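You operate a simulated robot arm through the tools that you are given. There is no shell and no other tool.

You are at the controls of a simulated robot arm. One attempt, no reset.

TASK
Wipe the small plate clean, oil its middle with the pad and put its cover on.
Fine: take the oil from the tin; cloth and pad go back where they lay. Set down upright: orange pad. A coat counts when it lies all over at full strength: go over it till it gets no stronger. What is to be rubbed or washed off counts as gone when no trace of it is left.

The check looks at the end state, three seconds after you hand in, the way a careful person would. Anything else that was tipped, shoved, dropped, spilled or broken makes it a failure. Lids that push on must go on centred and level and be pressed home; caps that screw on are set level and turned clockwise until they are tight. Flat cloth is picked up by pressing the open fingertips on it (5 to 10 N) and closing them slowly along it; thin cloth reads only 2 to 8 mm in the jaws.

THE ROBOT
A 7-joint arm with a two-finger parallel gripper, fixed in place. Base frame: the origin is at the foot of the arm, x ahead of it, y to its left, z up; the work surface is at about z = 900. Lengths are in mm, angles in rad, forces in N, time in s.
With the tool pointing down near the work surface it reaches from about 240 to 680 mm from the base axis. Its first joint turns from -1.152 to 1.152 rad. Payload 2.4 kg.
The tool frame sits at the grasp point between the pads (the TCP): z along the fingers, y along the line on which they close. The tips reach 30 mm beyond it. Largest opening 94 mm; finger width 28, thickness 10; the body of the gripper, 50 by 96 mm, starts 55 mm behind the TCP.
Orientation is that of the tool frame in the base frame, as a unit quaternion [w, x, y, z]. With the fingers straight down and closing along the base's y, the tool's x points along the base's -x, its y along +y and its z along -z.

THE INTERFACE
- The arm moves only by the tool servo_tool. Its arguments are lists of equal length, an entry for each row: "slide": the shift along the tool's x, y, z in units of 40 mm (1.0 is 40 mm), a list of three; "delta_rot": the turn, a rotation vector about the tool's x, y, z in units of 6 degrees (1.0 is 6 degrees), a list of three. In form: {"slide": [[x, y, z], ...], "delta_rot": [[rx, ry, rz], ...]}. A call has 1 to 20 rows; each row shifts and turns the commanded pose from where the row before left it, along the tool's axes as they then stand. "grip" is the gripper command, from -1 (fully open) to 1 (shut), values between in proportion, set as the call begins (left out, the last holds). A call with a number of a shift or a turn outside -1 to 1 is refused whole. Rows are played at 5 a second. More than 50 mm and 0.15 rad between two rows, or a gripper value outside its range, and nothing of the call is played. Where a pose cannot be reached the arm comes as near as it can. A force on the tool above 70 N (or 10 N above the force at the start of the call, whichever is more), or a blocked arm, ends the call early, and 0.2 s more pass. Each finger travels about 153 mm/s and halts on what it meets, pressing with about 33 N; the grip force reading is that of the motor and also rises with nothing between the fingers. The clock runs only during rows and for 0.2 s after the last one: add rows that do not move to give the fingers time. It gives the time, the measured TCP pose, the force on the tool (base axes), the opening and the grip force at its end, in the units of the frame above (readings bear some noise), with the torque about the TCP (base axes, N m) and any sound that the robot's microphone picked up, and new pictures: "show" is both (left out), scene, wrist or none.
- Cameras (640 x 400 px; columns grow to the right, rows downward): "scene" is fixed at [19.8, 459.6, 1456.9]; the picture's right is [-0.90, -0.44, 0.00], its down [-0.20, 0.40, -0.89] and it looks along [0.40, -0.80, -0.45] (base axes); focal length 336 px, centre (320, 200). "wrist" rides on the gripper at [76, 14, -103] in the tool frame; the picture's right is [-0.18, 0.98, 0.00], its down [-0.75, -0.14, -0.64] and it looks along [-0.63, -0.12, 0.77] (tool axes); focal length 243 px, centre (320, 200). There is no depth. A picture from a camera that has moved, and an enlarged one, comes with that camera's place and axes in the base frame and with its lens.
- inspect(camera, box): a new picture of the part [left, top, right, bottom] of that camera's present view, enlarged. No time passes.
- sign_off(): hands the job in; it is judged then, once.

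Places have to be worked out from the pictures, the camera data and where the tool is seen. Open the gripper and draw the arm clear of the work before you hand the job in, unless the task says otherwise.

The tools are called after "Emit:" by a JSON object that holds its "method" and its "body". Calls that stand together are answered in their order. servo_tool: Moves the arm, as the interface text tells. Its arguments: {"type":"object","properties":{"slide":{"type":"array"},"delta_rot":{"type":"array"},"grip":{"type":"number"},"show":{"type":"string","enum":["both","scene","wrist","none"]}},"required":["slide","delta_rot"]} The other tools are called the same way: inspect (camera, box) takes an enlarged picture of a part of a camera's view; sign_off () hands the job in.

At the start:

```text
t: 0.0
tool_pos: [315.3, -76.4, 1200.8]
ee_rot: [0.0, 0.0, 1.0, 0.0]
force: [-0.2, -1.0, 0.3]
wrist_torque: [0.02, 0.0, -0.05]
opening: 94.0
finger_force: 0.0
```

scene: 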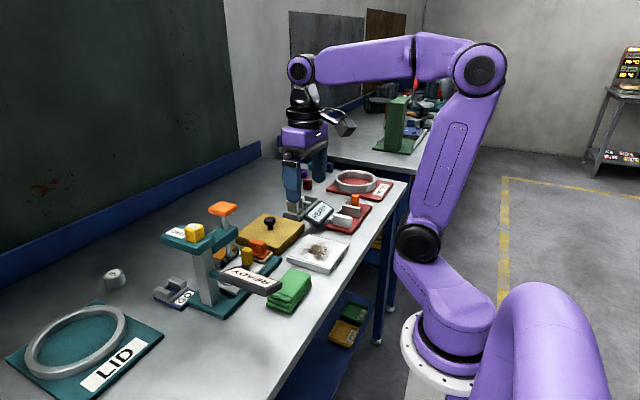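
wrist: 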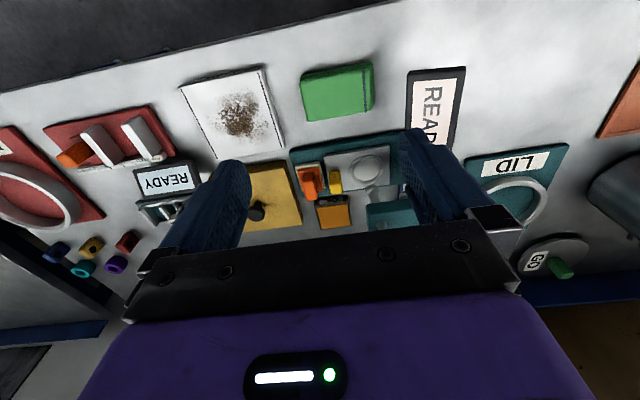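

I'll first look closer at the work area in both views before moving anything.

Emit:
{"method": "inspect", "body": {"camera": "scene", "box": [140, 160, 400, 330]}}

Emit:
{"method": "inspect", "body": {"camera": "wrist", "box": [160, 40, 480, 240]}}

Emit:
{"method": "inspect", "body": {"camera": "wrist", "box": [0, 80, 240, 280]}}

Emit:
{"method": "inspect", "body": {"camera": "wrist", "box": [400, 40, 640, 300]}}

```text
2.35 times, centred on (270, 245) of scene
camera zoom: at [19.8, 459.6, 1456.9], right [-0.9, -0.44, 0.0], down [-0.2, 0.4, -0.89], along [0.4, -0.8, -0.45], focal length 791 px, centre (438, 94)
```

zoom: 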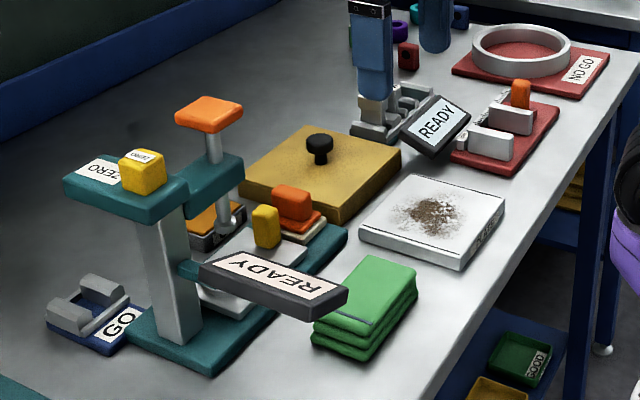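

```text
2.00 times, centred on (320, 140) of wrist
camera zoom: at [237.9, -61.7, 1303.4], right [0.18, 0.98, 0.0], down [0.75, -0.14, 0.64], along [0.63, -0.12, -0.77], focal length 485 px, centre (320, 320)
```

zoom: 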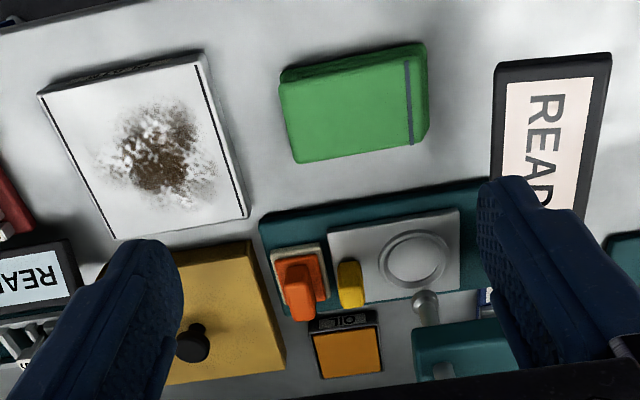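

```text
2.00 times, centred on (120, 180) of wrist
camera zoom: at [237.9, -61.7, 1303.4], right [0.18, 0.98, 0.0], down [0.75, -0.14, 0.64], along [0.63, -0.12, -0.77], focal length 485 px, centre (720, 240)
```

zoom: 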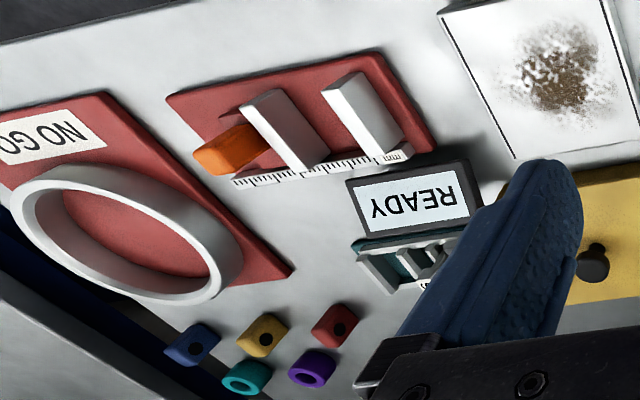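

```text
1.54 times, centred on (520, 170) of wrist
camera zoom: at [237.9, -61.7, 1303.4], right [0.18, 0.98, 0.0], down [0.75, -0.14, 0.64], along [0.63, -0.12, -0.77], focal length 373 px, centre (12, 246)
```

zoom: 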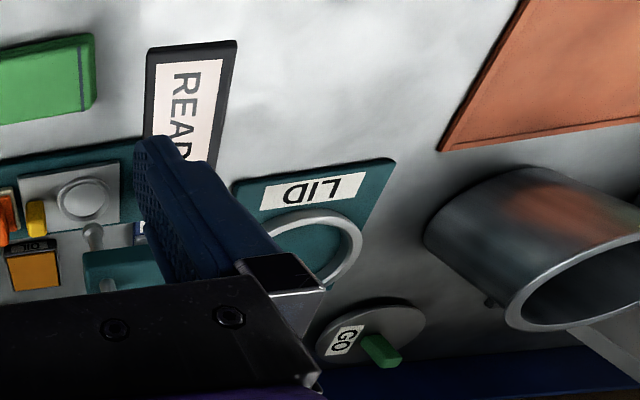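

The plate is the dirty white square around (364, -224), the green cloth lies around (350, -56), the cover is the gold lid with the black knob near (537, -243), and a tall gauge stands near (500, 0). I'll move closer, keeping clear of the gauge, to see the pad and oil tin.

Emit:
{"method": "servo_tool", "body": {"slide": [[-0.5, -0.4, 0.6], [-0.5, -0.4, 0.6], [-0.5, -0.4, 0.6], [-0.5, -0.4, 0.6], [0, 0, 0]], "delta_rot": [[0, 0, 0], [0, 0, 0], [0, 0, 0], [0, 0, 0], [0, 0, 0]]}}

```text
t: 1.2
tool_pos: [396.7, -141.3, 1104.8]
ee_rot: [0.0, 0.0, 1.0, 0.0]
force: [-0.2, 0.4, 0.9]
wrist_torque: [-0.02, -0.02, -0.03]
opening: 94.1
finger_force: 0.1
camera wrist: at [319.4, -127.2, 1208.3], right [0.18, 0.98, 0.0], down [0.75, -0.14, 0.64], along [0.63, -0.12, -0.77], focal length 243 px, centre (320, 200)
```

scene: 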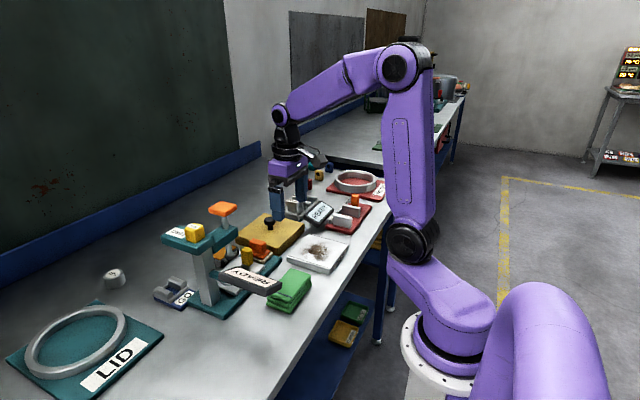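
wrist: 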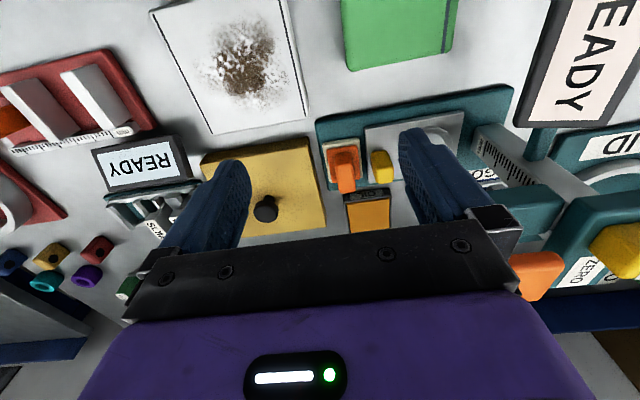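

Emit:
{"method": "inspect", "body": {"camera": "wrist", "box": [300, 80, 460, 240]}}

Emit:
{"method": "inspect", "body": {"camera": "wrist", "box": [130, 0, 340, 250]}}

Emit:
{"method": "inspect", "body": {"camera": "scene", "box": [210, 200, 350, 320]}}

Emit:
{"method": "inspect", "body": {"camera": "wrist", "box": [320, 0, 640, 200]}}

```text
2.50 times, centred on (380, 160) of wrist
camera zoom: at [319.4, -127.2, 1208.3], right [0.18, 0.98, 0.0], down [0.75, -0.14, 0.64], along [0.63, -0.12, -0.77], focal length 606 px, centre (170, 300)
```

zoom: 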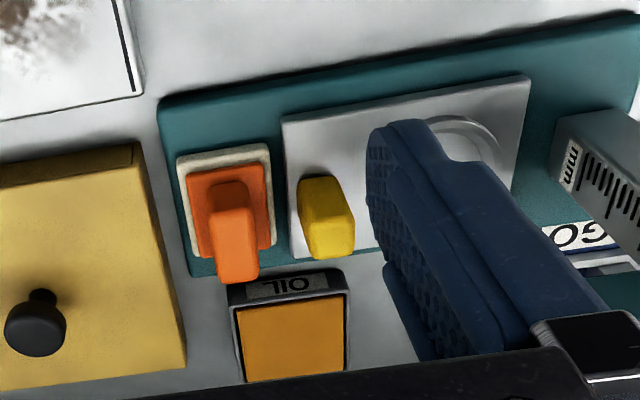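

```text
1.60 times, centred on (235, 125) of wrist
camera zoom: at [319.4, -127.2, 1208.3], right [0.18, 0.98, 0.0], down [0.75, -0.14, 0.64], along [0.63, -0.12, -0.77], focal length 388 px, centre (456, 320)
```

zoom: 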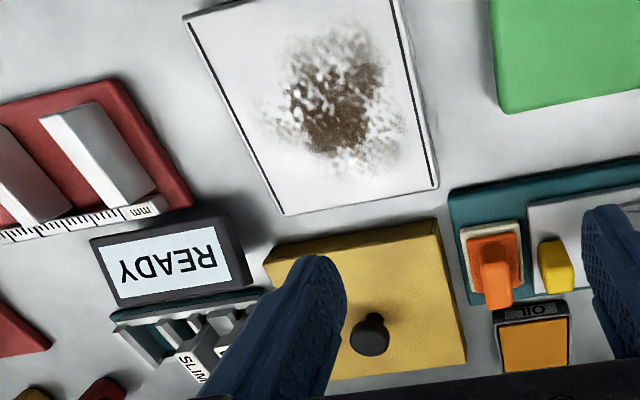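

```text
3.33 times, centred on (280, 260) of scene
camera zoom: at [19.8, 459.6, 1456.9], right [-0.9, -0.44, 0.0], down [-0.2, 0.4, -0.89], along [0.4, -0.8, -0.45], focal length 1121 px, centre (453, 0)
```

zoom: 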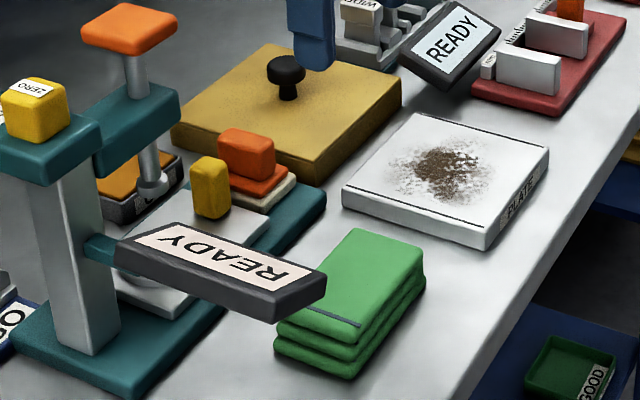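

```text
2.00 times, centred on (480, 100) of wrist
camera zoom: at [319.4, -127.2, 1208.3], right [0.18, 0.98, 0.0], down [0.75, -0.14, 0.64], along [0.63, -0.12, -0.77], focal length 485 px, centre (0, 400)
```

zoom: 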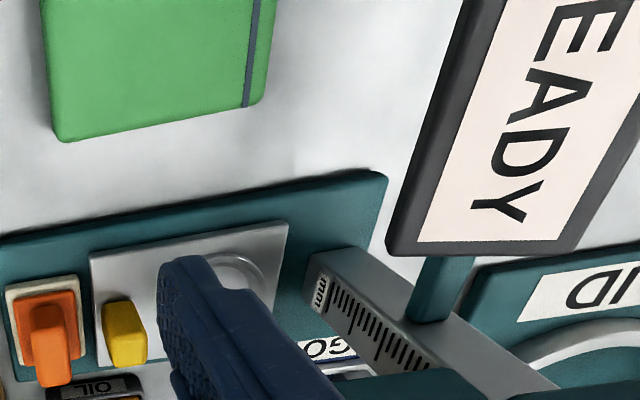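

Layout is clear: the pad stands on the gauge base around (495, -129), the oil tin is behind it, and the yellow block is close beside it. I'll turn the gripper 90° so it closes along x, with the camera away from the READY display, so I can take the folded cloth across its narrow side.

Emit:
{"method": "servo_tool", "body": {"slide": [[0, 0, 0], [0, 0, 0], [0, 0, 0], [0, 0, 0], [0, 0, 0], [0, 0, 0], [0, 0, 0], [0, 0, 0], [0, 0, 0], [0, 0, 0], [0, 0, 0], [0, 0, 0], [0, 0, 0], [0, 0, 0], [0, 0, 0], [0, 0, 0]], "delta_rot": [[0, 0, -1], [0, 0, -1], [0, 0, -1], [0, 0, -1], [0, 0, -1], [0, 0, -1], [0, 0, -1], [0, 0, -1], [0, 0, -1], [0, 0, -1], [0, 0, -1], [0, 0, -1], [0, 0, -1], [0, 0, -1], [0, 0, -1], [0, 0, 0]]}}

```text
t: 4.6
tool_pos: [396.4, -139.9, 1104.5]
ee_rot: [0.0, 0.707, -0.707, 0.0]
force: [-0.4, -0.4, -0.1]
wrist_torque: [0.01, -0.01, -0.03]
opening: 93.9
finger_force: 0.0
camera wrist: at [380.3, -216.2, 1207.6], right [-0.98, 0.18, 0.0], down [0.14, 0.75, 0.64], along [0.12, 0.63, -0.77], focal length 243 px, centre (320, 200)
```

scene: 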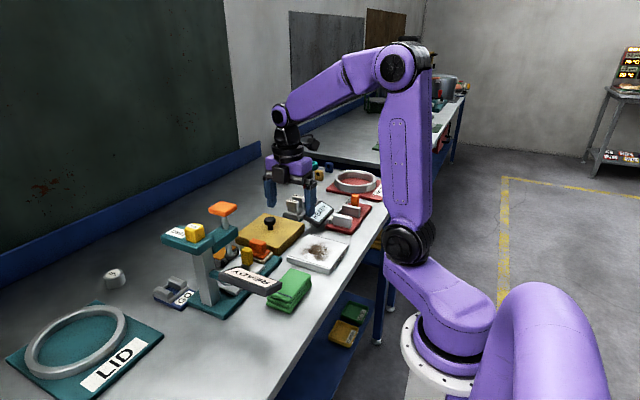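
wrist: 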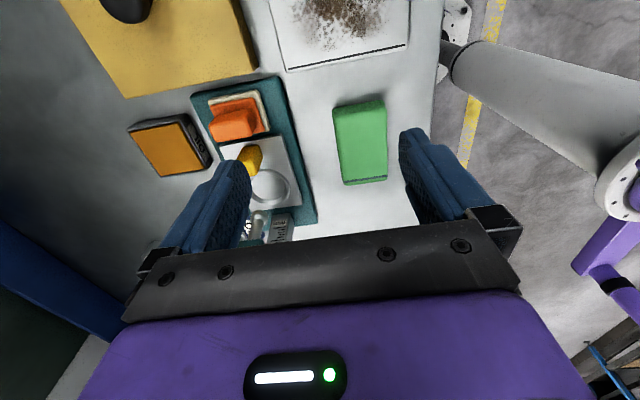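

The view from here is good, so I'll enlarge the cloth and the pad/tin area to fix their positions.

Emit:
{"method": "inspect", "body": {"camera": "wrist", "box": [120, 70, 320, 250]}}

Emit:
{"method": "inspect", "body": {"camera": "wrist", "box": [260, 60, 460, 220]}}

Emit:
{"method": "inspect", "body": {"camera": "wrist", "box": [50, 0, 450, 110]}}

```text
2.22 times, centred on (220, 160) of wrist
camera zoom: at [380.3, -216.2, 1207.6], right [-0.98, 0.18, 0.0], down [0.14, 0.75, 0.64], along [0.12, 0.63, -0.77], focal length 539 px, centre (542, 289)
```

zoom: 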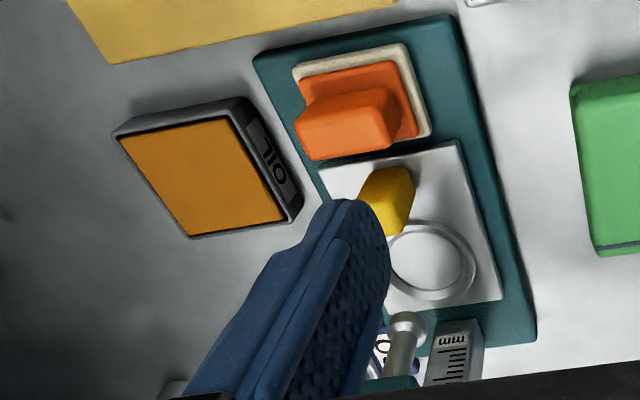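

```text
2.50 times, centred on (360, 140) of wrist
camera zoom: at [380.3, -216.2, 1207.6], right [-0.98, 0.18, 0.0], down [0.14, 0.75, 0.64], along [0.12, 0.63, -0.77], focal length 606 px, centre (220, 350)
```

zoom: 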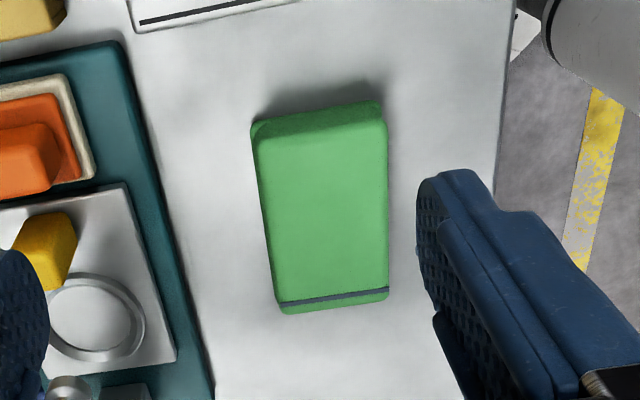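

```text
1.60 times, centred on (250, 55) of wrist
camera zoom: at [380.3, -216.2, 1207.6], right [-0.98, 0.18, 0.0], down [0.14, 0.75, 0.64], along [0.12, 0.63, -0.77], focal length 388 px, centre (432, 432)
```

zoom: 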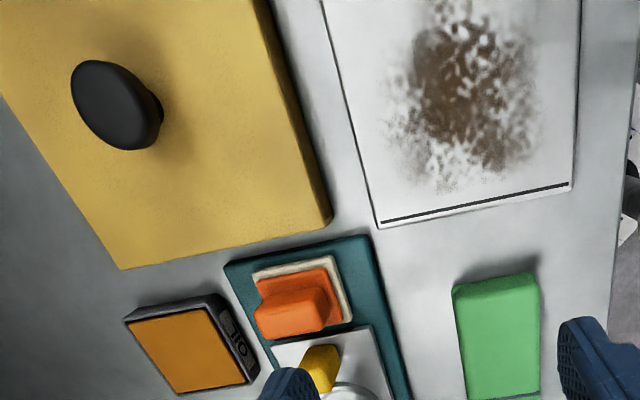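

Cloth is centred at about (354.5, -58), roughly 61 x 98 mm. I'll move above it and partly down.

Emit:
{"method": "servo_tool", "body": {"slide": [[-0.683, 0.35, 0], [-0.683, 0.35, 0], [-0.683, 0.35, 0], [0, 0, 1], [0, 0, 1], [0, 0, 0.8], [0, 0, 0]], "delta_rot": [[0, 0, 0], [0, 0, 0], [0, 0, 0], [0, 0, 0], [0, 0, 0], [0, 0, 0], [0, 0, 0]]}}

```text
t: 6.2
tool_pos: [353.6, -58.1, 989.6]
ee_rot: [0.0, 0.707, -0.707, 0.0]
force: [0.3, -0.5, -0.1]
wrist_torque: [-0.01, 0.0, 0.01]
opening: 93.7
finger_force: 0.1
camera wrist: at [338.1, -133.5, 1092.8], right [-0.98, 0.18, 0.0], down [0.14, 0.75, 0.64], along [0.12, 0.63, -0.77], focal length 243 px, centre (320, 200)
```

scene: 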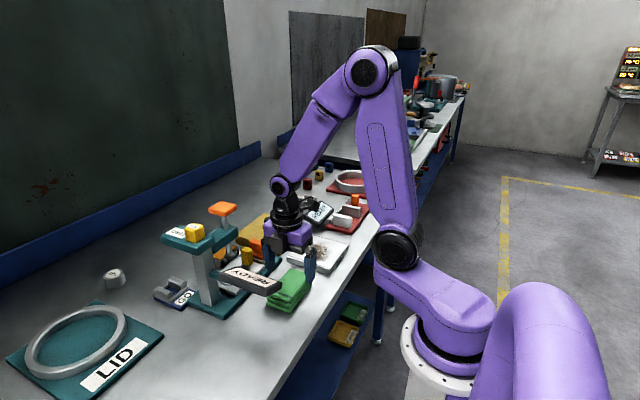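
wrist: 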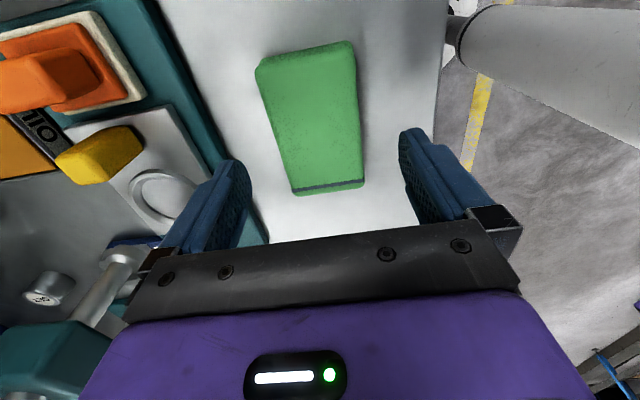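

The cloth is centred between the fingers. I'll go down so the tips are about 8 mm above the table.

Emit:
{"method": "servo_tool", "body": {"slide": [[0, 0, 0.6], [0, 0, 0.45], [0, 0, 0.22], [0, 0, 0]], "delta_rot": [[0, 0, 0], [0, 0, 0], [0, 0, 0], [0, 0, 0]], "show": "none"}}

Emit:
{"method": "servo_tool", "body": {"slide": [[0, 0, 0], [0, 0, 0], [0, 0, 0], [0, 0, 0]], "delta_rot": [[0, 0, 0], [0, 0, 0], [0, 0, 0], [0, 0, 0]], "grip": -0.1}}

```text
t: 7.2
tool_pos: [354.3, -57.3, 941.4]
ee_rot: [0.0, 0.707, -0.707, 0.0]
force: [0.4, 0.5, 0.0]
wrist_torque: [0.02, -0.04, -0.04]
opening: 93.9
finger_force: 0.1
```

```text
t: 8.2
tool_pos: [353.3, -58.0, 941.0]
ee_rot: [0.0, -0.707, 0.707, 0.0]
force: [0.2, -0.6, 0.3]
wrist_torque: [0.0, -0.01, 0.02]
opening: 63.7
finger_force: 33.2
camera wrist: at [338.5, -133.4, 1044.0], right [-0.98, 0.18, 0.0], down [0.14, 0.75, 0.64], along [0.12, 0.63, -0.77], focal length 243 px, centre (320, 200)
```

scene: 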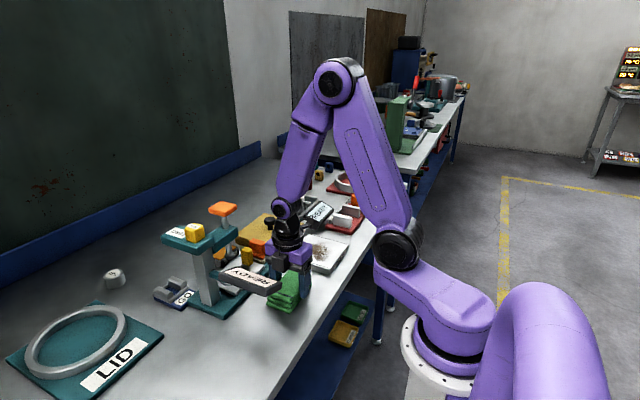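
wrist: 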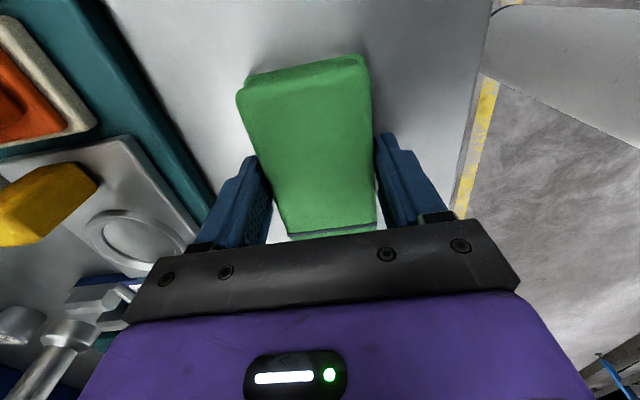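

Gripped solidly at 63.7 mm opening with 33 N. Grasp pose is recorded as (353.5, -57.7, 941) for putting it back; now I'll lift it a bit to check it comes along.

Emit:
{"method": "servo_tool", "body": {"slide": [[0, 0, -0.5], [0, 0, -0.5], [0, 0, -0.5], [0, 0, 0]], "delta_rot": [[0, 0, 0], [0, 0, 0], [0, 0, 0], [0, 0, 0]]}}

Emit:
{"method": "inspect", "body": {"camera": "scene", "box": [240, 180, 400, 320]}}

```text
t: 9.2
tool_pos: [353.2, -59.1, 1001.9]
ee_rot: [0.0, 0.707, -0.707, -0.001]
force: [-0.3, 0.2, -0.7]
wrist_torque: [0.0, 0.02, -0.01]
opening: 64.2
finger_force: 33.4
camera wrist: at [337.6, -134.6, 1105.1], right [-0.98, 0.18, 0.0], down [0.14, 0.75, 0.64], along [0.12, 0.63, -0.77], focal length 243 px, centre (320, 200)
```

scene: 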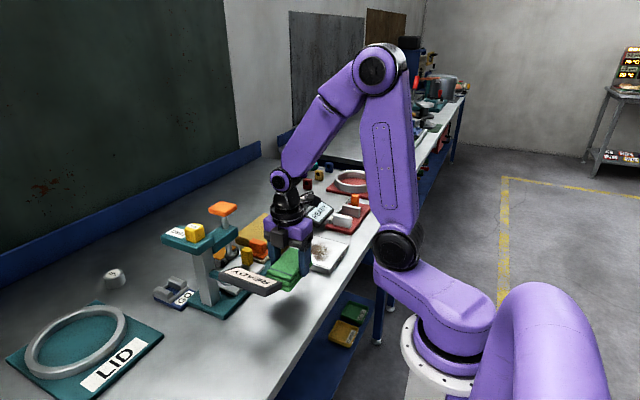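
wrist: 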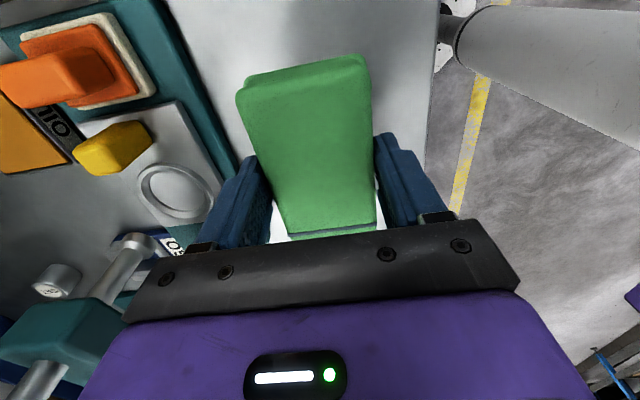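

```text
2.86 times, centred on (320, 250) of scene
camera zoom: at [19.8, 459.6, 1456.9], right [-0.9, -0.44, 0.0], down [-0.2, 0.4, -0.89], along [0.4, -0.8, -0.45], focal length 961 px, centre (320, 57)
```

zoom: 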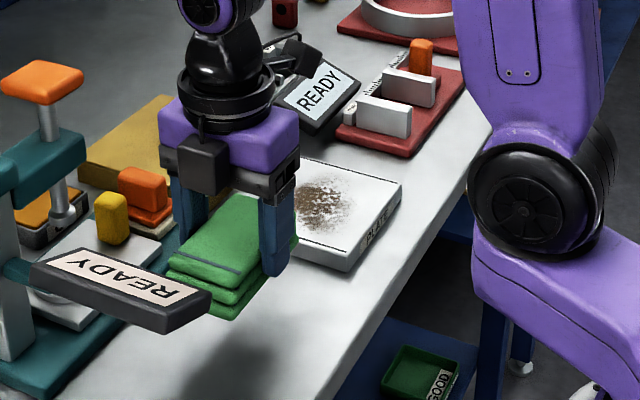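

Cloth is held flat and level. I'll carry it over the plate centre (about (364, -224)) and lower it towards the surface.

Emit:
{"method": "servo_tool", "body": {"slide": [[0.825, -0.054, 0], [0.825, -0.054, 0], [0.825, -0.054, 0], [0.825, -0.054, 0], [0.825, -0.054, 0], [0, 0, 0.5], [0, 0, 0.4], [0, 0, 0]], "delta_rot": [[0, 0, 0], [0, 0, 0], [0, 0, 0], [0, 0, 0], [0, 0, 0], [0, 0, 0], [0, 0, 0], [0, 0, 0]]}}

Emit:
{"method": "inspect", "body": {"camera": "scene", "box": [240, 160, 400, 280]}}

```text
t: 11.0
tool_pos: [364.5, -225.1, 965.8]
ee_rot: [0.0, -0.707, 0.707, 0.0]
force: [-0.1, 0.1, 0.1]
wrist_torque: [-0.03, 0.01, 0.0]
opening: 63.9
finger_force: 33.0
camera wrist: at [348.6, -300.4, 1068.9], right [-0.98, 0.18, 0.0], down [0.14, 0.75, 0.64], along [0.12, 0.63, -0.77], focal length 243 px, centre (320, 200)
```

scene: 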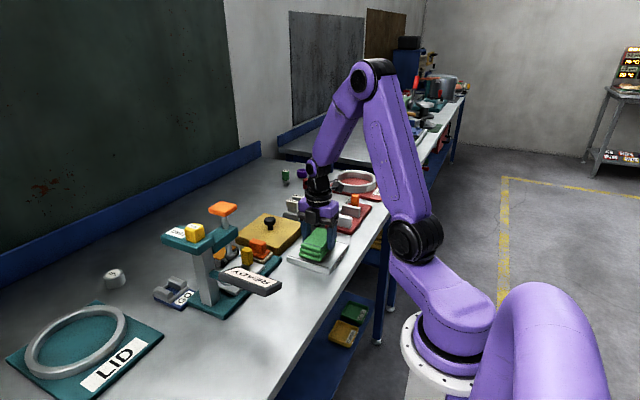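
wrist: 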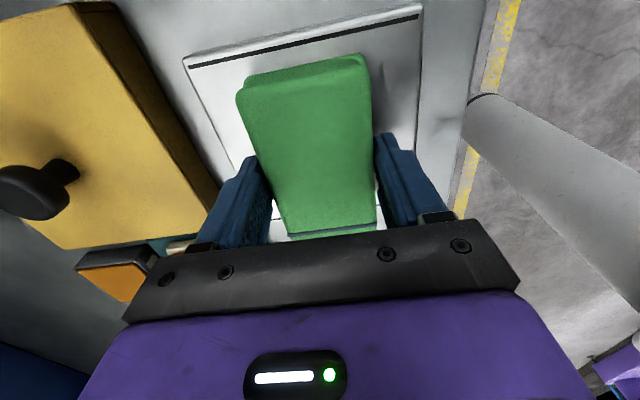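

```text
3.33 times, centred on (320, 220) of scene
camera zoom: at [19.8, 459.6, 1456.9], right [-0.9, -0.44, 0.0], down [-0.2, 0.4, -0.89], along [0.4, -0.8, -0.45], focal length 1121 px, centre (320, 133)
```

zoom: 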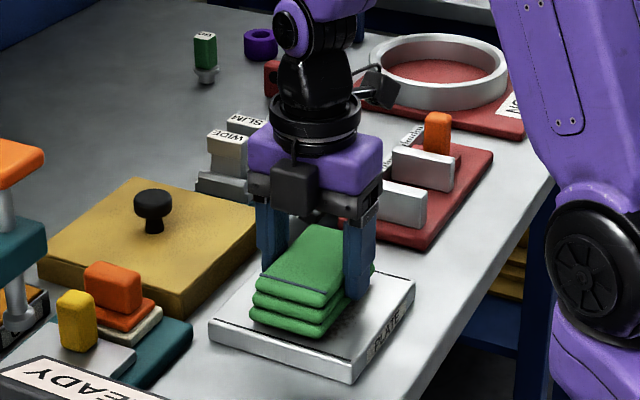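

Above the plate with a few mm gap. I'll step down in small increments until the force shows contact.

Emit:
{"method": "servo_tool", "body": {"slide": [[0, 0, 0.05], [0, 0, 0.05], [0, 0, 0.05], [0, 0, 0]], "delta_rot": [[0, 0, 0], [0, 0, 0], [0, 0, 0], [0, 0, 0]], "show": "none"}}

```text
t: 12.0
tool_pos: [365.0, -224.7, 961.9]
ee_rot: [-0.001, 0.707, -0.707, 0.001]
force: [-5.1, 1.5, 33.0]
wrist_torque: [0.27, 0.45, 0.0]
opening: 64.1
finger_force: 32.6
```

Contact with 33 N already — more than I want. Backing off slightly to a light wiping pressure.

Emit:
{"method": "servo_tool", "body": {"slide": [[0, 0, -0.035], [0, 0, 0]], "delta_rot": [[0, 0, 0], [0, 0, 0]], "show": "none"}}

```text
t: 12.6
tool_pos: [363.9, -224.9, 960.1]
ee_rot: [-0.001, -0.707, 0.707, 0.0]
force: [-1.1, -2.1, 8.8]
wrist_torque: [-0.22, -0.07, -0.05]
opening: 63.7
finger_force: 32.6
```

About 9 N now, good for wiping. I'll do a first set of x strokes and watch the plate doesn't shift.

Emit:
{"method": "servo_tool", "body": {"slide": [[0, -0.25, 0], [0, -0.25, 0], [0, -0.25, 0], [0, 0.25, 0], [0, 0.25, 0], [0, 0.25, 0], [0, 0.25, 0], [0, 0.25, 0], [0, 0.25, 0], [0, -0.25, 0], [0, -0.25, 0], [0, -0.25, 0]], "delta_rot": [[0, 0, 0], [0, 0, 0], [0, 0, 0], [0, 0, 0], [0, 0, 0], [0, 0, 0], [0, 0, 0], [0, 0, 0], [0, 0, 0], [0, 0, 0], [0, 0, 0], [0, 0, 0]]}}

Emit:
{"method": "inspect", "body": {"camera": "scene", "box": [240, 160, 400, 280]}}

```text
t: 15.2
tool_pos: [363.7, -221.3, 961.5]
ee_rot: [0.0, -0.707, 0.708, 0.0]
force: [-0.5, -0.6, -0.6]
wrist_torque: [0.01, 0.02, -0.04]
opening: 63.8
finger_force: 33.0
camera wrist: at [347.9, -297.9, 1064.3], right [-0.98, 0.18, 0.0], down [0.14, 0.75, 0.64], along [0.12, 0.63, -0.77], focal length 243 px, centre (320, 200)
```

scene: 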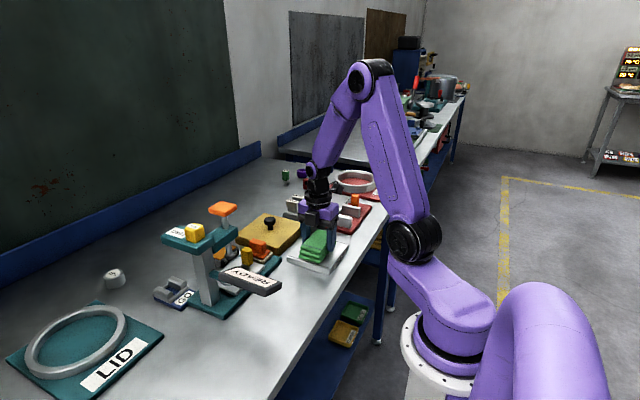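
wrist: 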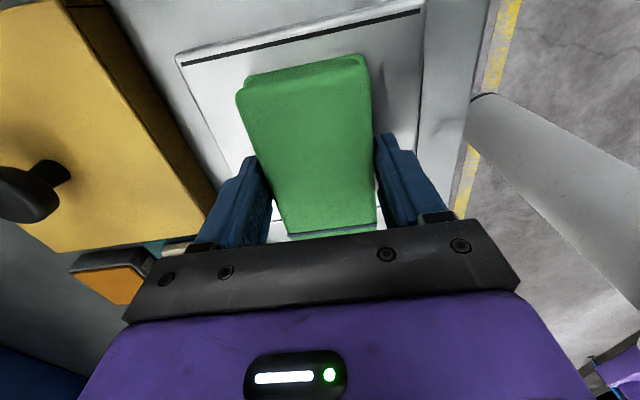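

```text
3.33 times, centred on (320, 220) of scene
camera zoom: at [19.8, 459.6, 1456.9], right [-0.9, -0.44, 0.0], down [-0.2, 0.4, -0.89], along [0.4, -0.8, -0.45], focal length 1121 px, centre (320, 133)
```

zoom: 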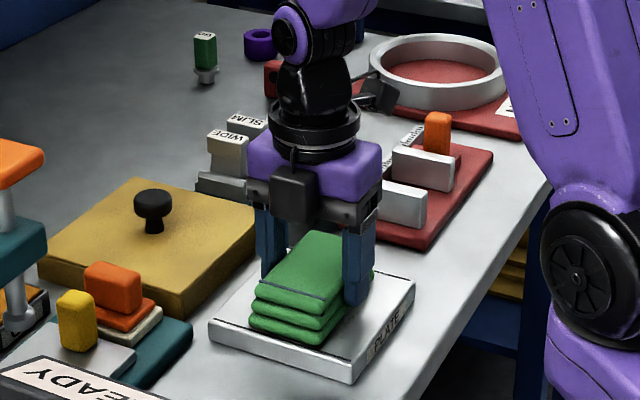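

Plate hasn't moved, but pressure dropped to zero along the way. I'll press a bit again and check before further strokes.

Emit:
{"method": "servo_tool", "body": {"slide": [[0.06, 0, 0.03], [0, 0, 0]], "delta_rot": [[0, 0, 0], [0, 0, 0]], "show": "none"}}

```text
t: 15.8
tool_pos: [364.3, -225.1, 960.8]
ee_rot: [-0.001, 0.707, -0.707, 0.0]
force: [-2.4, 7.7, 14.8]
wrist_torque: [0.26, 0.1, -0.02]
opening: 63.6
finger_force: 33.0
```

Emit:
{"method": "servo_tool", "body": {"slide": [[0, -0.25, 0], [0, -0.25, 0], [0, -0.25, 0]], "delta_rot": [[0, 0, 0], [0, 0, 0], [0, 0, 0]], "show": "none"}}

Emit:
{"method": "servo_tool", "body": {"slide": [[0, 0.25, 0], [0, 0.25, 0], [0, 0.25, 0], [0, 0.25, 0], [0, 0.25, 0], [0, 0.25, 0]], "delta_rot": [[0, 0, 0], [0, 0, 0], [0, 0, 0], [0, 0, 0], [0, 0, 0], [0, 0, 0]]}}

Emit:
{"method": "inspect", "body": {"camera": "scene", "box": [240, 160, 400, 280]}}

```text
t: 16.6
tool_pos: [392.5, -225.4, 960.0]
ee_rot: [0.0, 0.707, -0.707, 0.0]
force: [-15.3, -0.2, 39.3]
wrist_torque: [0.0, 0.58, 0.08]
opening: 64.1
finger_force: 33.2
```

```text
t: 18.0
tool_pos: [336.6, -226.4, 959.7]
ee_rot: [0.001, -0.707, 0.707, -0.003]
force: [12.8, -0.8, 30.8]
wrist_torque: [-0.04, -0.25, 0.02]
opening: 64.1
finger_force: 32.8
camera wrist: at [320.1, -301.4, 1063.0], right [-0.98, 0.18, -0.01], down [0.14, 0.76, 0.64], along [0.12, 0.63, -0.77], focal length 243 px, centre (320, 200)
```

scene: 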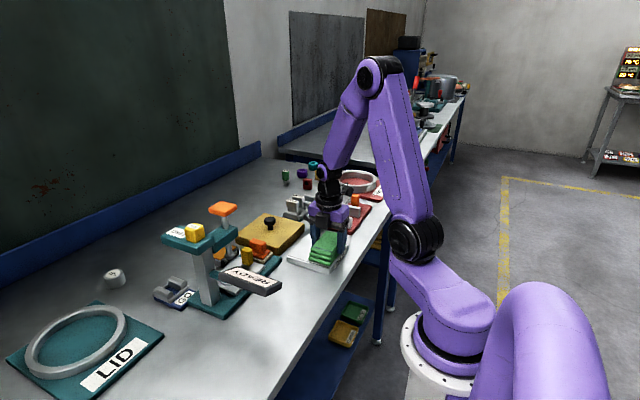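
wrist: 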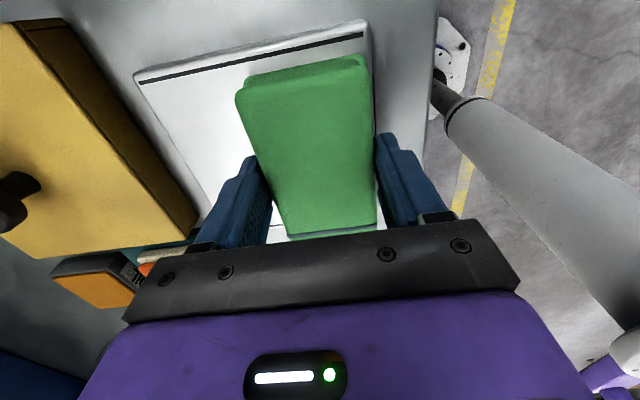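

```text
3.33 times, centred on (320, 220) of scene
camera zoom: at [19.8, 459.8, 1456.8], right [-0.9, -0.44, 0.0], down [-0.2, 0.4, -0.89], along [0.4, -0.8, -0.45], focal length 1121 px, centre (320, 133)
```

zoom: 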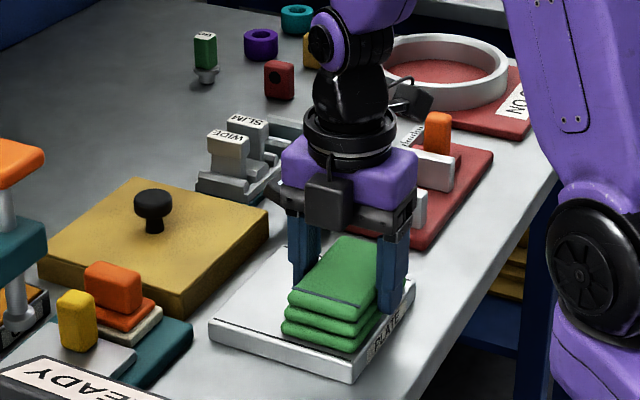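

Plate stays put and the exposed part is clean. I'll ease the pressure slightly and do further strokes with y offset both ways.

Emit:
{"method": "servo_tool", "body": {"slide": [[0.15, 0, -0.012], [0.15, 0, 0], [0, -0.3, 0], [0, -0.3, 0], [0, -0.3, 0], [0, -0.3, 0], [0, -0.25, 0], [-0.2, 0, 0], [-0.2, 0, 0], [-0.2, 0, 0]], "delta_rot": [[0, 0, 0], [0, 0, 0], [0, 0, 0], [0, 0, 0], [0, 0, 0], [0, 0, 0], [0, 0, 0], [0, 0, 0], [0, 0, 0], [0, 0, 0]], "show": "none"}}

Emit:
{"method": "servo_tool", "body": {"slide": [[0, 0.3, 0], [0, 0.3, 0], [0, 0.3, 0], [0, 0.3, 0], [0, 0.25, 0], [0.2, 0, 0], [0.1, 0, 0], [0, -0.25, 0], [0, -0.25, 0], [0, -0.225, 0]], "delta_rot": [[0, 0, 0], [0, 0, 0], [0, 0, 0], [0, 0, 0], [0, 0, 0], [0, 0, 0], [0, 0, 0], [0, 0, 0], [0, 0, 0], [0, 0, 0]], "show": "none"}}

Emit:
{"method": "servo_tool", "body": {"slide": [[0, 0, -0.5], [0, 0, -1], [-0.7, 0, -0.5], [-1, 0, 0], [-1, 0, 0], [0, 0, 0]], "delta_rot": [[0, 0, 0], [0, 0, 0], [0, 0, 0], [0, 0, 0], [0, 0, 0], [0, 0, 0]]}}

Emit:
{"method": "inspect", "body": {"camera": "scene", "box": [260, 200, 380, 290]}}

```text
t: 20.2
tool_pos: [392.6, -213.8, 961.6]
ee_rot: [0.0, -0.707, 0.708, 0.0]
force: [-0.4, -0.1, -0.6]
wrist_torque: [-0.03, 0.0, 0.02]
opening: 64.0
finger_force: 32.8
```

```text
t: 22.4
tool_pos: [363.6, -227.8, 960.7]
ee_rot: [0.0, 0.707, -0.707, -0.001]
force: [-0.1, -0.4, -0.1]
wrist_torque: [0.02, -0.01, 0.04]
opening: 63.8
finger_force: 33.2
```

```text
t: 23.8
tool_pos: [363.1, -117.3, 1040.7]
ee_rot: [0.0, -0.707, 0.707, 0.0]
force: [0.1, -1.0, -0.4]
wrist_torque: [0.03, -0.06, -0.02]
opening: 63.8
finger_force: 33.0
camera wrist: at [347.5, -193.9, 1143.3], right [-0.98, 0.18, 0.0], down [0.14, 0.75, 0.64], along [0.12, 0.63, -0.77], focal length 243 px, centre (320, 200)
```

scene: 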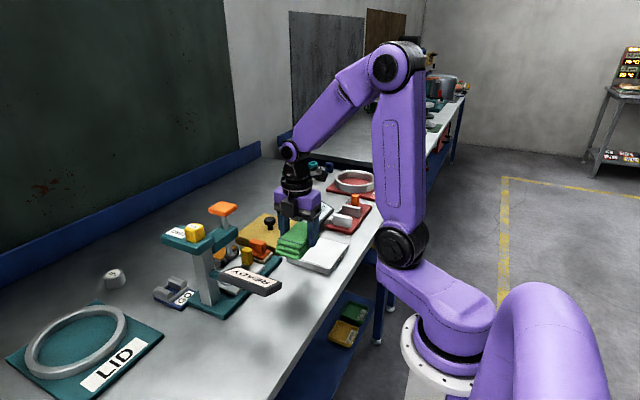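
wrist: 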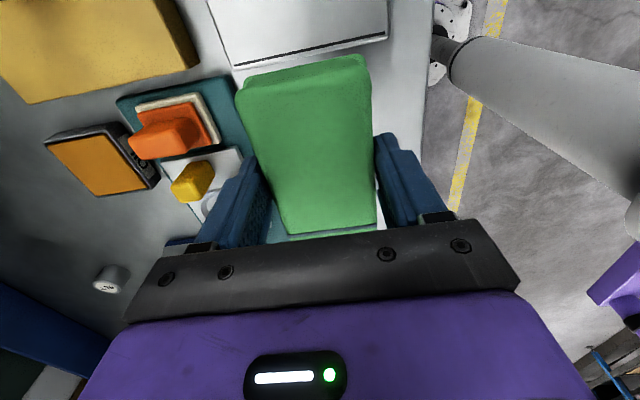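

```text
4.44 times, centred on (320, 245) of scene
camera zoom: at [19.8, 459.6, 1456.9], right [-0.9, -0.44, 0.0], down [-0.2, 0.4, -0.89], along [0.4, -0.8, -0.45], focal length 1495 px, centre (320, 0)
```

zoom: 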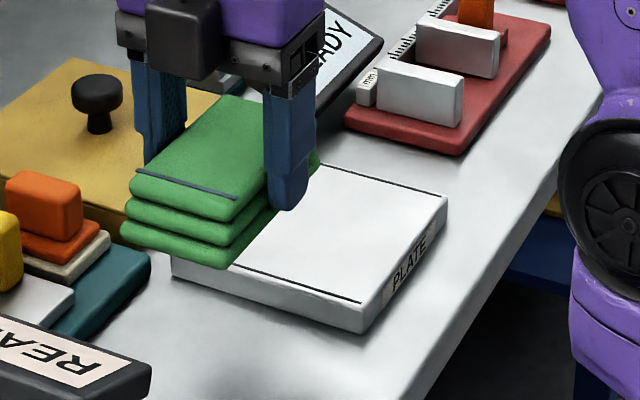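

The visible part of the plate is clean. I'll raise the cloth so the whole plate shows in the scene view before putting it back.

Emit:
{"method": "servo_tool", "body": {"slide": [[-0.5, 0, -1], [-0.5, 0.1, -1], [-0.5, 0.15, -1], [0, 0, -1], [0, 0, 0]], "delta_rot": [[0, 0, 0], [0, 0, 0], [0, 0, 0], [0, 0, 0], [0, 0, 0]], "show": "scene"}}

Emit:
{"method": "inspect", "body": {"camera": "scene", "box": [270, 220, 370, 290]}}

```text
t: 25.0
tool_pos: [354.0, -54.8, 1200.4]
ee_rot: [0.0, 0.707, -0.707, 0.0]
force: [-0.6, 0.5, 0.4]
wrist_torque: [0.01, 0.02, 0.02]
opening: 64.0
finger_force: 32.5
```

scene: 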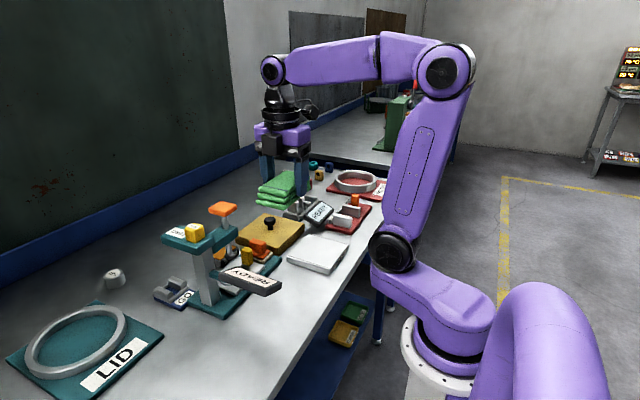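

```text
5.71 times, centred on (320, 255) of scene
camera zoom: at [19.8, 459.6, 1456.9], right [-0.9, -0.44, 0.0], down [-0.2, 0.4, -0.89], along [0.4, -0.8, -0.45], focal length 1922 px, centre (320, -114)
```

zoom: 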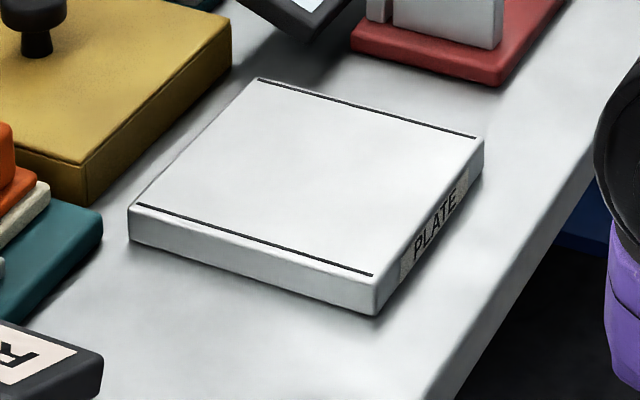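

The plate looks clean all over in the scene view. Now I'll put the cloth back exactly where it lay, lowering to the recorded grasp pose.

Emit:
{"method": "servo_tool", "body": {"slide": [[0.015, -0.005, 1], [0, 0, 1], [0, 0, 1], [0, 0, 1], [0, 0, 1], [0, 0, 0.8], [0, 0, 0.4], [0, 0, 0.2], [0, 0, 0.0375], [0, 0, 0]], "delta_rot": [[0, 0, 0], [0, 0, 0], [0, 0, 0], [0, 0, 0], [0, 0, 0], [0, 0, 0], [0, 0, 0], [0, 0, 0], [0, 0, 0], [0, 0, 0]]}}

```text
t: 27.2
tool_pos: [354.4, -59.2, 941.9]
ee_rot: [0.001, -0.707, 0.707, 0.001]
force: [0.1, 1.0, -0.7]
wrist_torque: [-0.03, 0.03, 0.02]
opening: 64.0
finger_force: 32.9
camera wrist: at [338.2, -134.1, 1045.1], right [-0.98, 0.18, 0.0], down [0.14, 0.75, 0.64], along [0.12, 0.63, -0.77], focal length 243 px, centre (320, 200)
```

scene: 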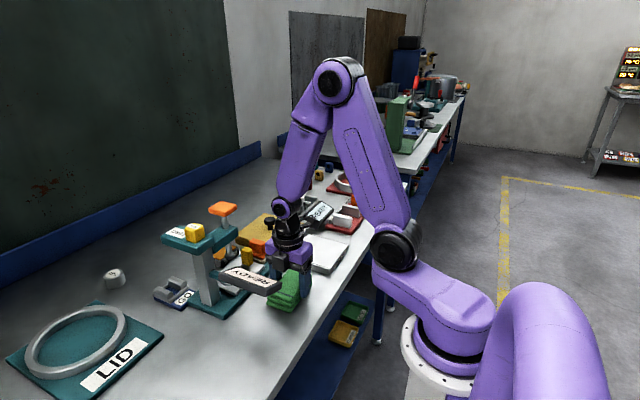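
wrist: 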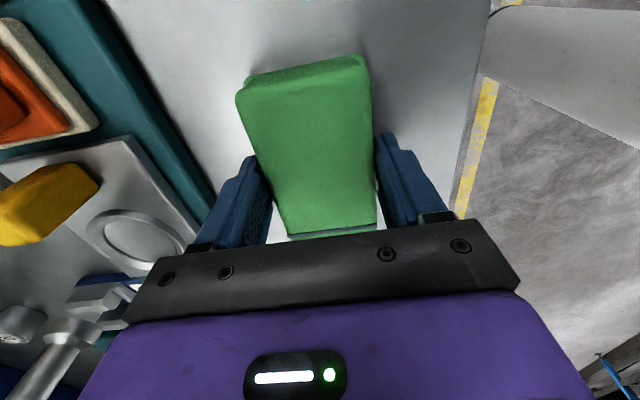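

It is essentially at its original height with no load yet; I'll lower a hair more, then release and rise.

Emit:
{"method": "servo_tool", "body": {"slide": [[0, 0, 0.02], [0, 0, 0]], "delta_rot": [[0, 0, 0], [0, 0, 0]], "show": "none"}}

Emit:
{"method": "servo_tool", "body": {"slide": [[0, 0, 0], [0, 0, 0], [0, 0, 0], [0, 0, -0.5], [0, 0, -1], [0, 0, -1], [0, 0, -1], [0, 0, -1], [0, 0, 0]], "delta_rot": [[0, 0, 0], [0, 0, 0], [0, 0, 0], [0, 0, 0], [0, 0, 0], [0, 0, 0], [0, 0, 0], [0, 0, 0], [0, 0, 0]], "grip": -1}}

```text
t: 27.8
tool_pos: [352.6, -58.7, 941.6]
ee_rot: [0.0, 0.707, -0.707, 0.0]
force: [0.1, -0.8, -0.6]
wrist_torque: [-0.01, -0.01, 0.02]
opening: 64.0
finger_force: 32.7
```

```text
t: 29.8
tool_pos: [354.2, -57.1, 1120.7]
ee_rot: [0.0, -0.707, 0.708, 0.0]
force: [-0.4, 1.0, 0.6]
wrist_torque: [0.01, 0.02, 0.0]
opening: 94.0
finger_force: 0.0
camera wrist: at [338.4, -133.5, 1224.6], right [-0.98, 0.18, 0.0], down [0.14, 0.75, 0.64], along [0.12, 0.63, -0.77], focal length 243 px, centre (320, 200)
```

scene: 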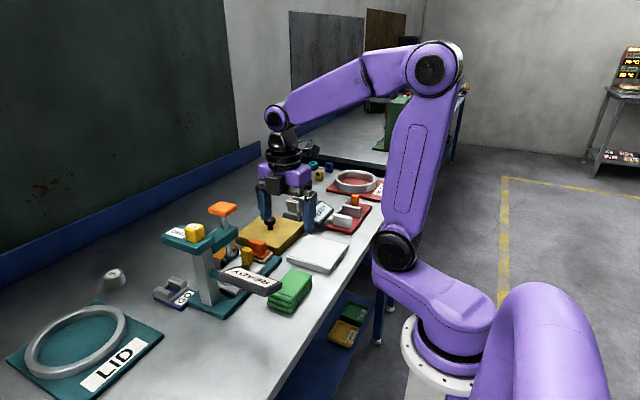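
wrist: 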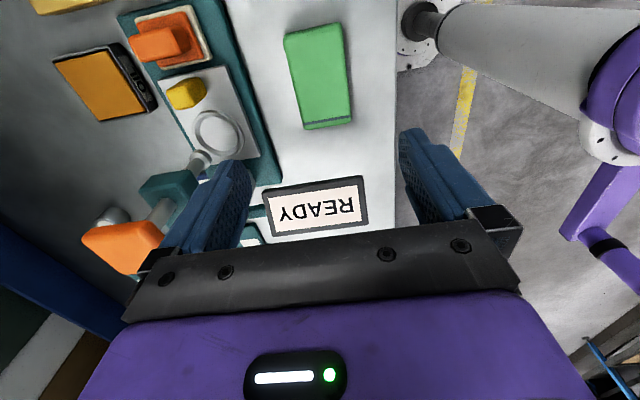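

Cloth is back in place. I'll move over to check the plate closely with the wrist camera and view pad, tin and cover from this side.

Emit:
{"method": "servo_tool", "body": {"slide": [[0.9, -0.3, 0], [0.9, -0.3, 0], [0.9, -0.3, 0], [0.9, -0.3, 0], [0.9, -0.3, 0], [0.9, 0, 0], [0, 0, 0]], "delta_rot": [[0, 0, 0], [0, 0, 0], [0, 0, 0], [0, 0, 0], [0, 0, 0], [0, 0, 0], [0, 0, 0]]}}

Emit:
{"method": "inspect", "body": {"camera": "wrist", "box": [320, 0, 520, 125]}}

Emit:
{"method": "inspect", "body": {"camera": "wrist", "box": [120, 60, 360, 240]}}

```text
t: 31.4
tool_pos: [414.7, -275.6, 1120.6]
ee_rot: [0.0, 0.707, -0.707, 0.0]
force: [0.2, 0.6, -0.5]
wrist_torque: [0.02, 0.03, 0.0]
opening: 93.6
finger_force: 0.1
camera wrist: at [399.0, -351.5, 1223.3], right [-0.98, 0.18, 0.0], down [0.14, 0.75, 0.64], along [0.12, 0.63, -0.77], focal length 243 px, centre (320, 200)
```

scene: 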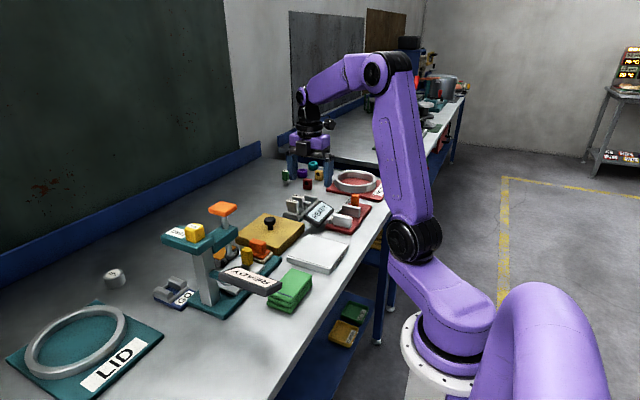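
wrist: 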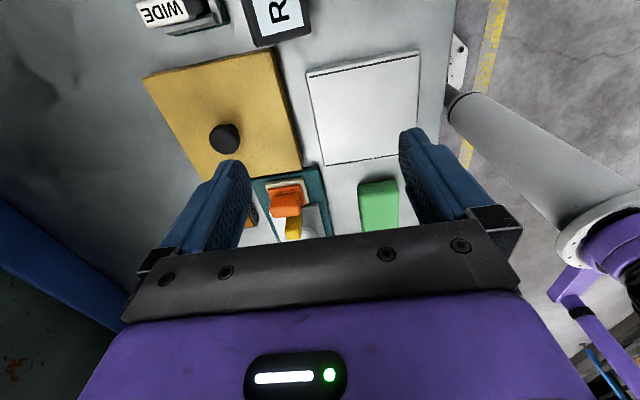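

```text
3.20 times, centred on (420, 62) of wrist
camera zoom: at [399.0, -351.5, 1223.3], right [-0.98, 0.18, 0.0], down [0.14, 0.75, 0.64], along [0.12, 0.63, -0.77], focal length 776 px, centre (0, 640)
```

zoom: 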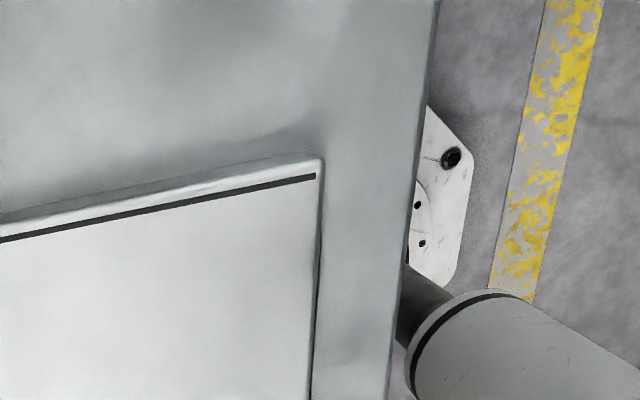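

```text
2.22 times, centred on (240, 150) of wrist
camera zoom: at [399.0, -351.5, 1223.3], right [-0.98, 0.18, 0.0], down [0.14, 0.75, 0.64], along [0.12, 0.63, -0.77], focal length 539 px, centre (498, 311)
```

zoom: 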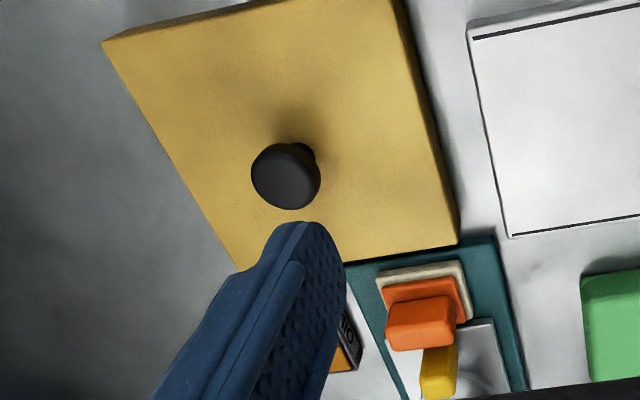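

Emit:
{"method": "inspect", "body": {"camera": "wrist", "box": [295, 40, 435, 175]}}

```text
2.96 times, centred on (365, 108) of wrist
camera zoom: at [399.0, -351.5, 1223.3], right [-0.98, 0.18, 0.0], down [0.14, 0.75, 0.64], along [0.12, 0.63, -0.77], focal length 719 px, centre (187, 474)
```

zoom: 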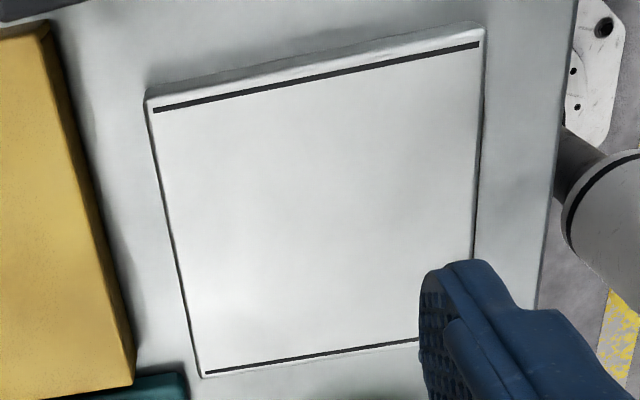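

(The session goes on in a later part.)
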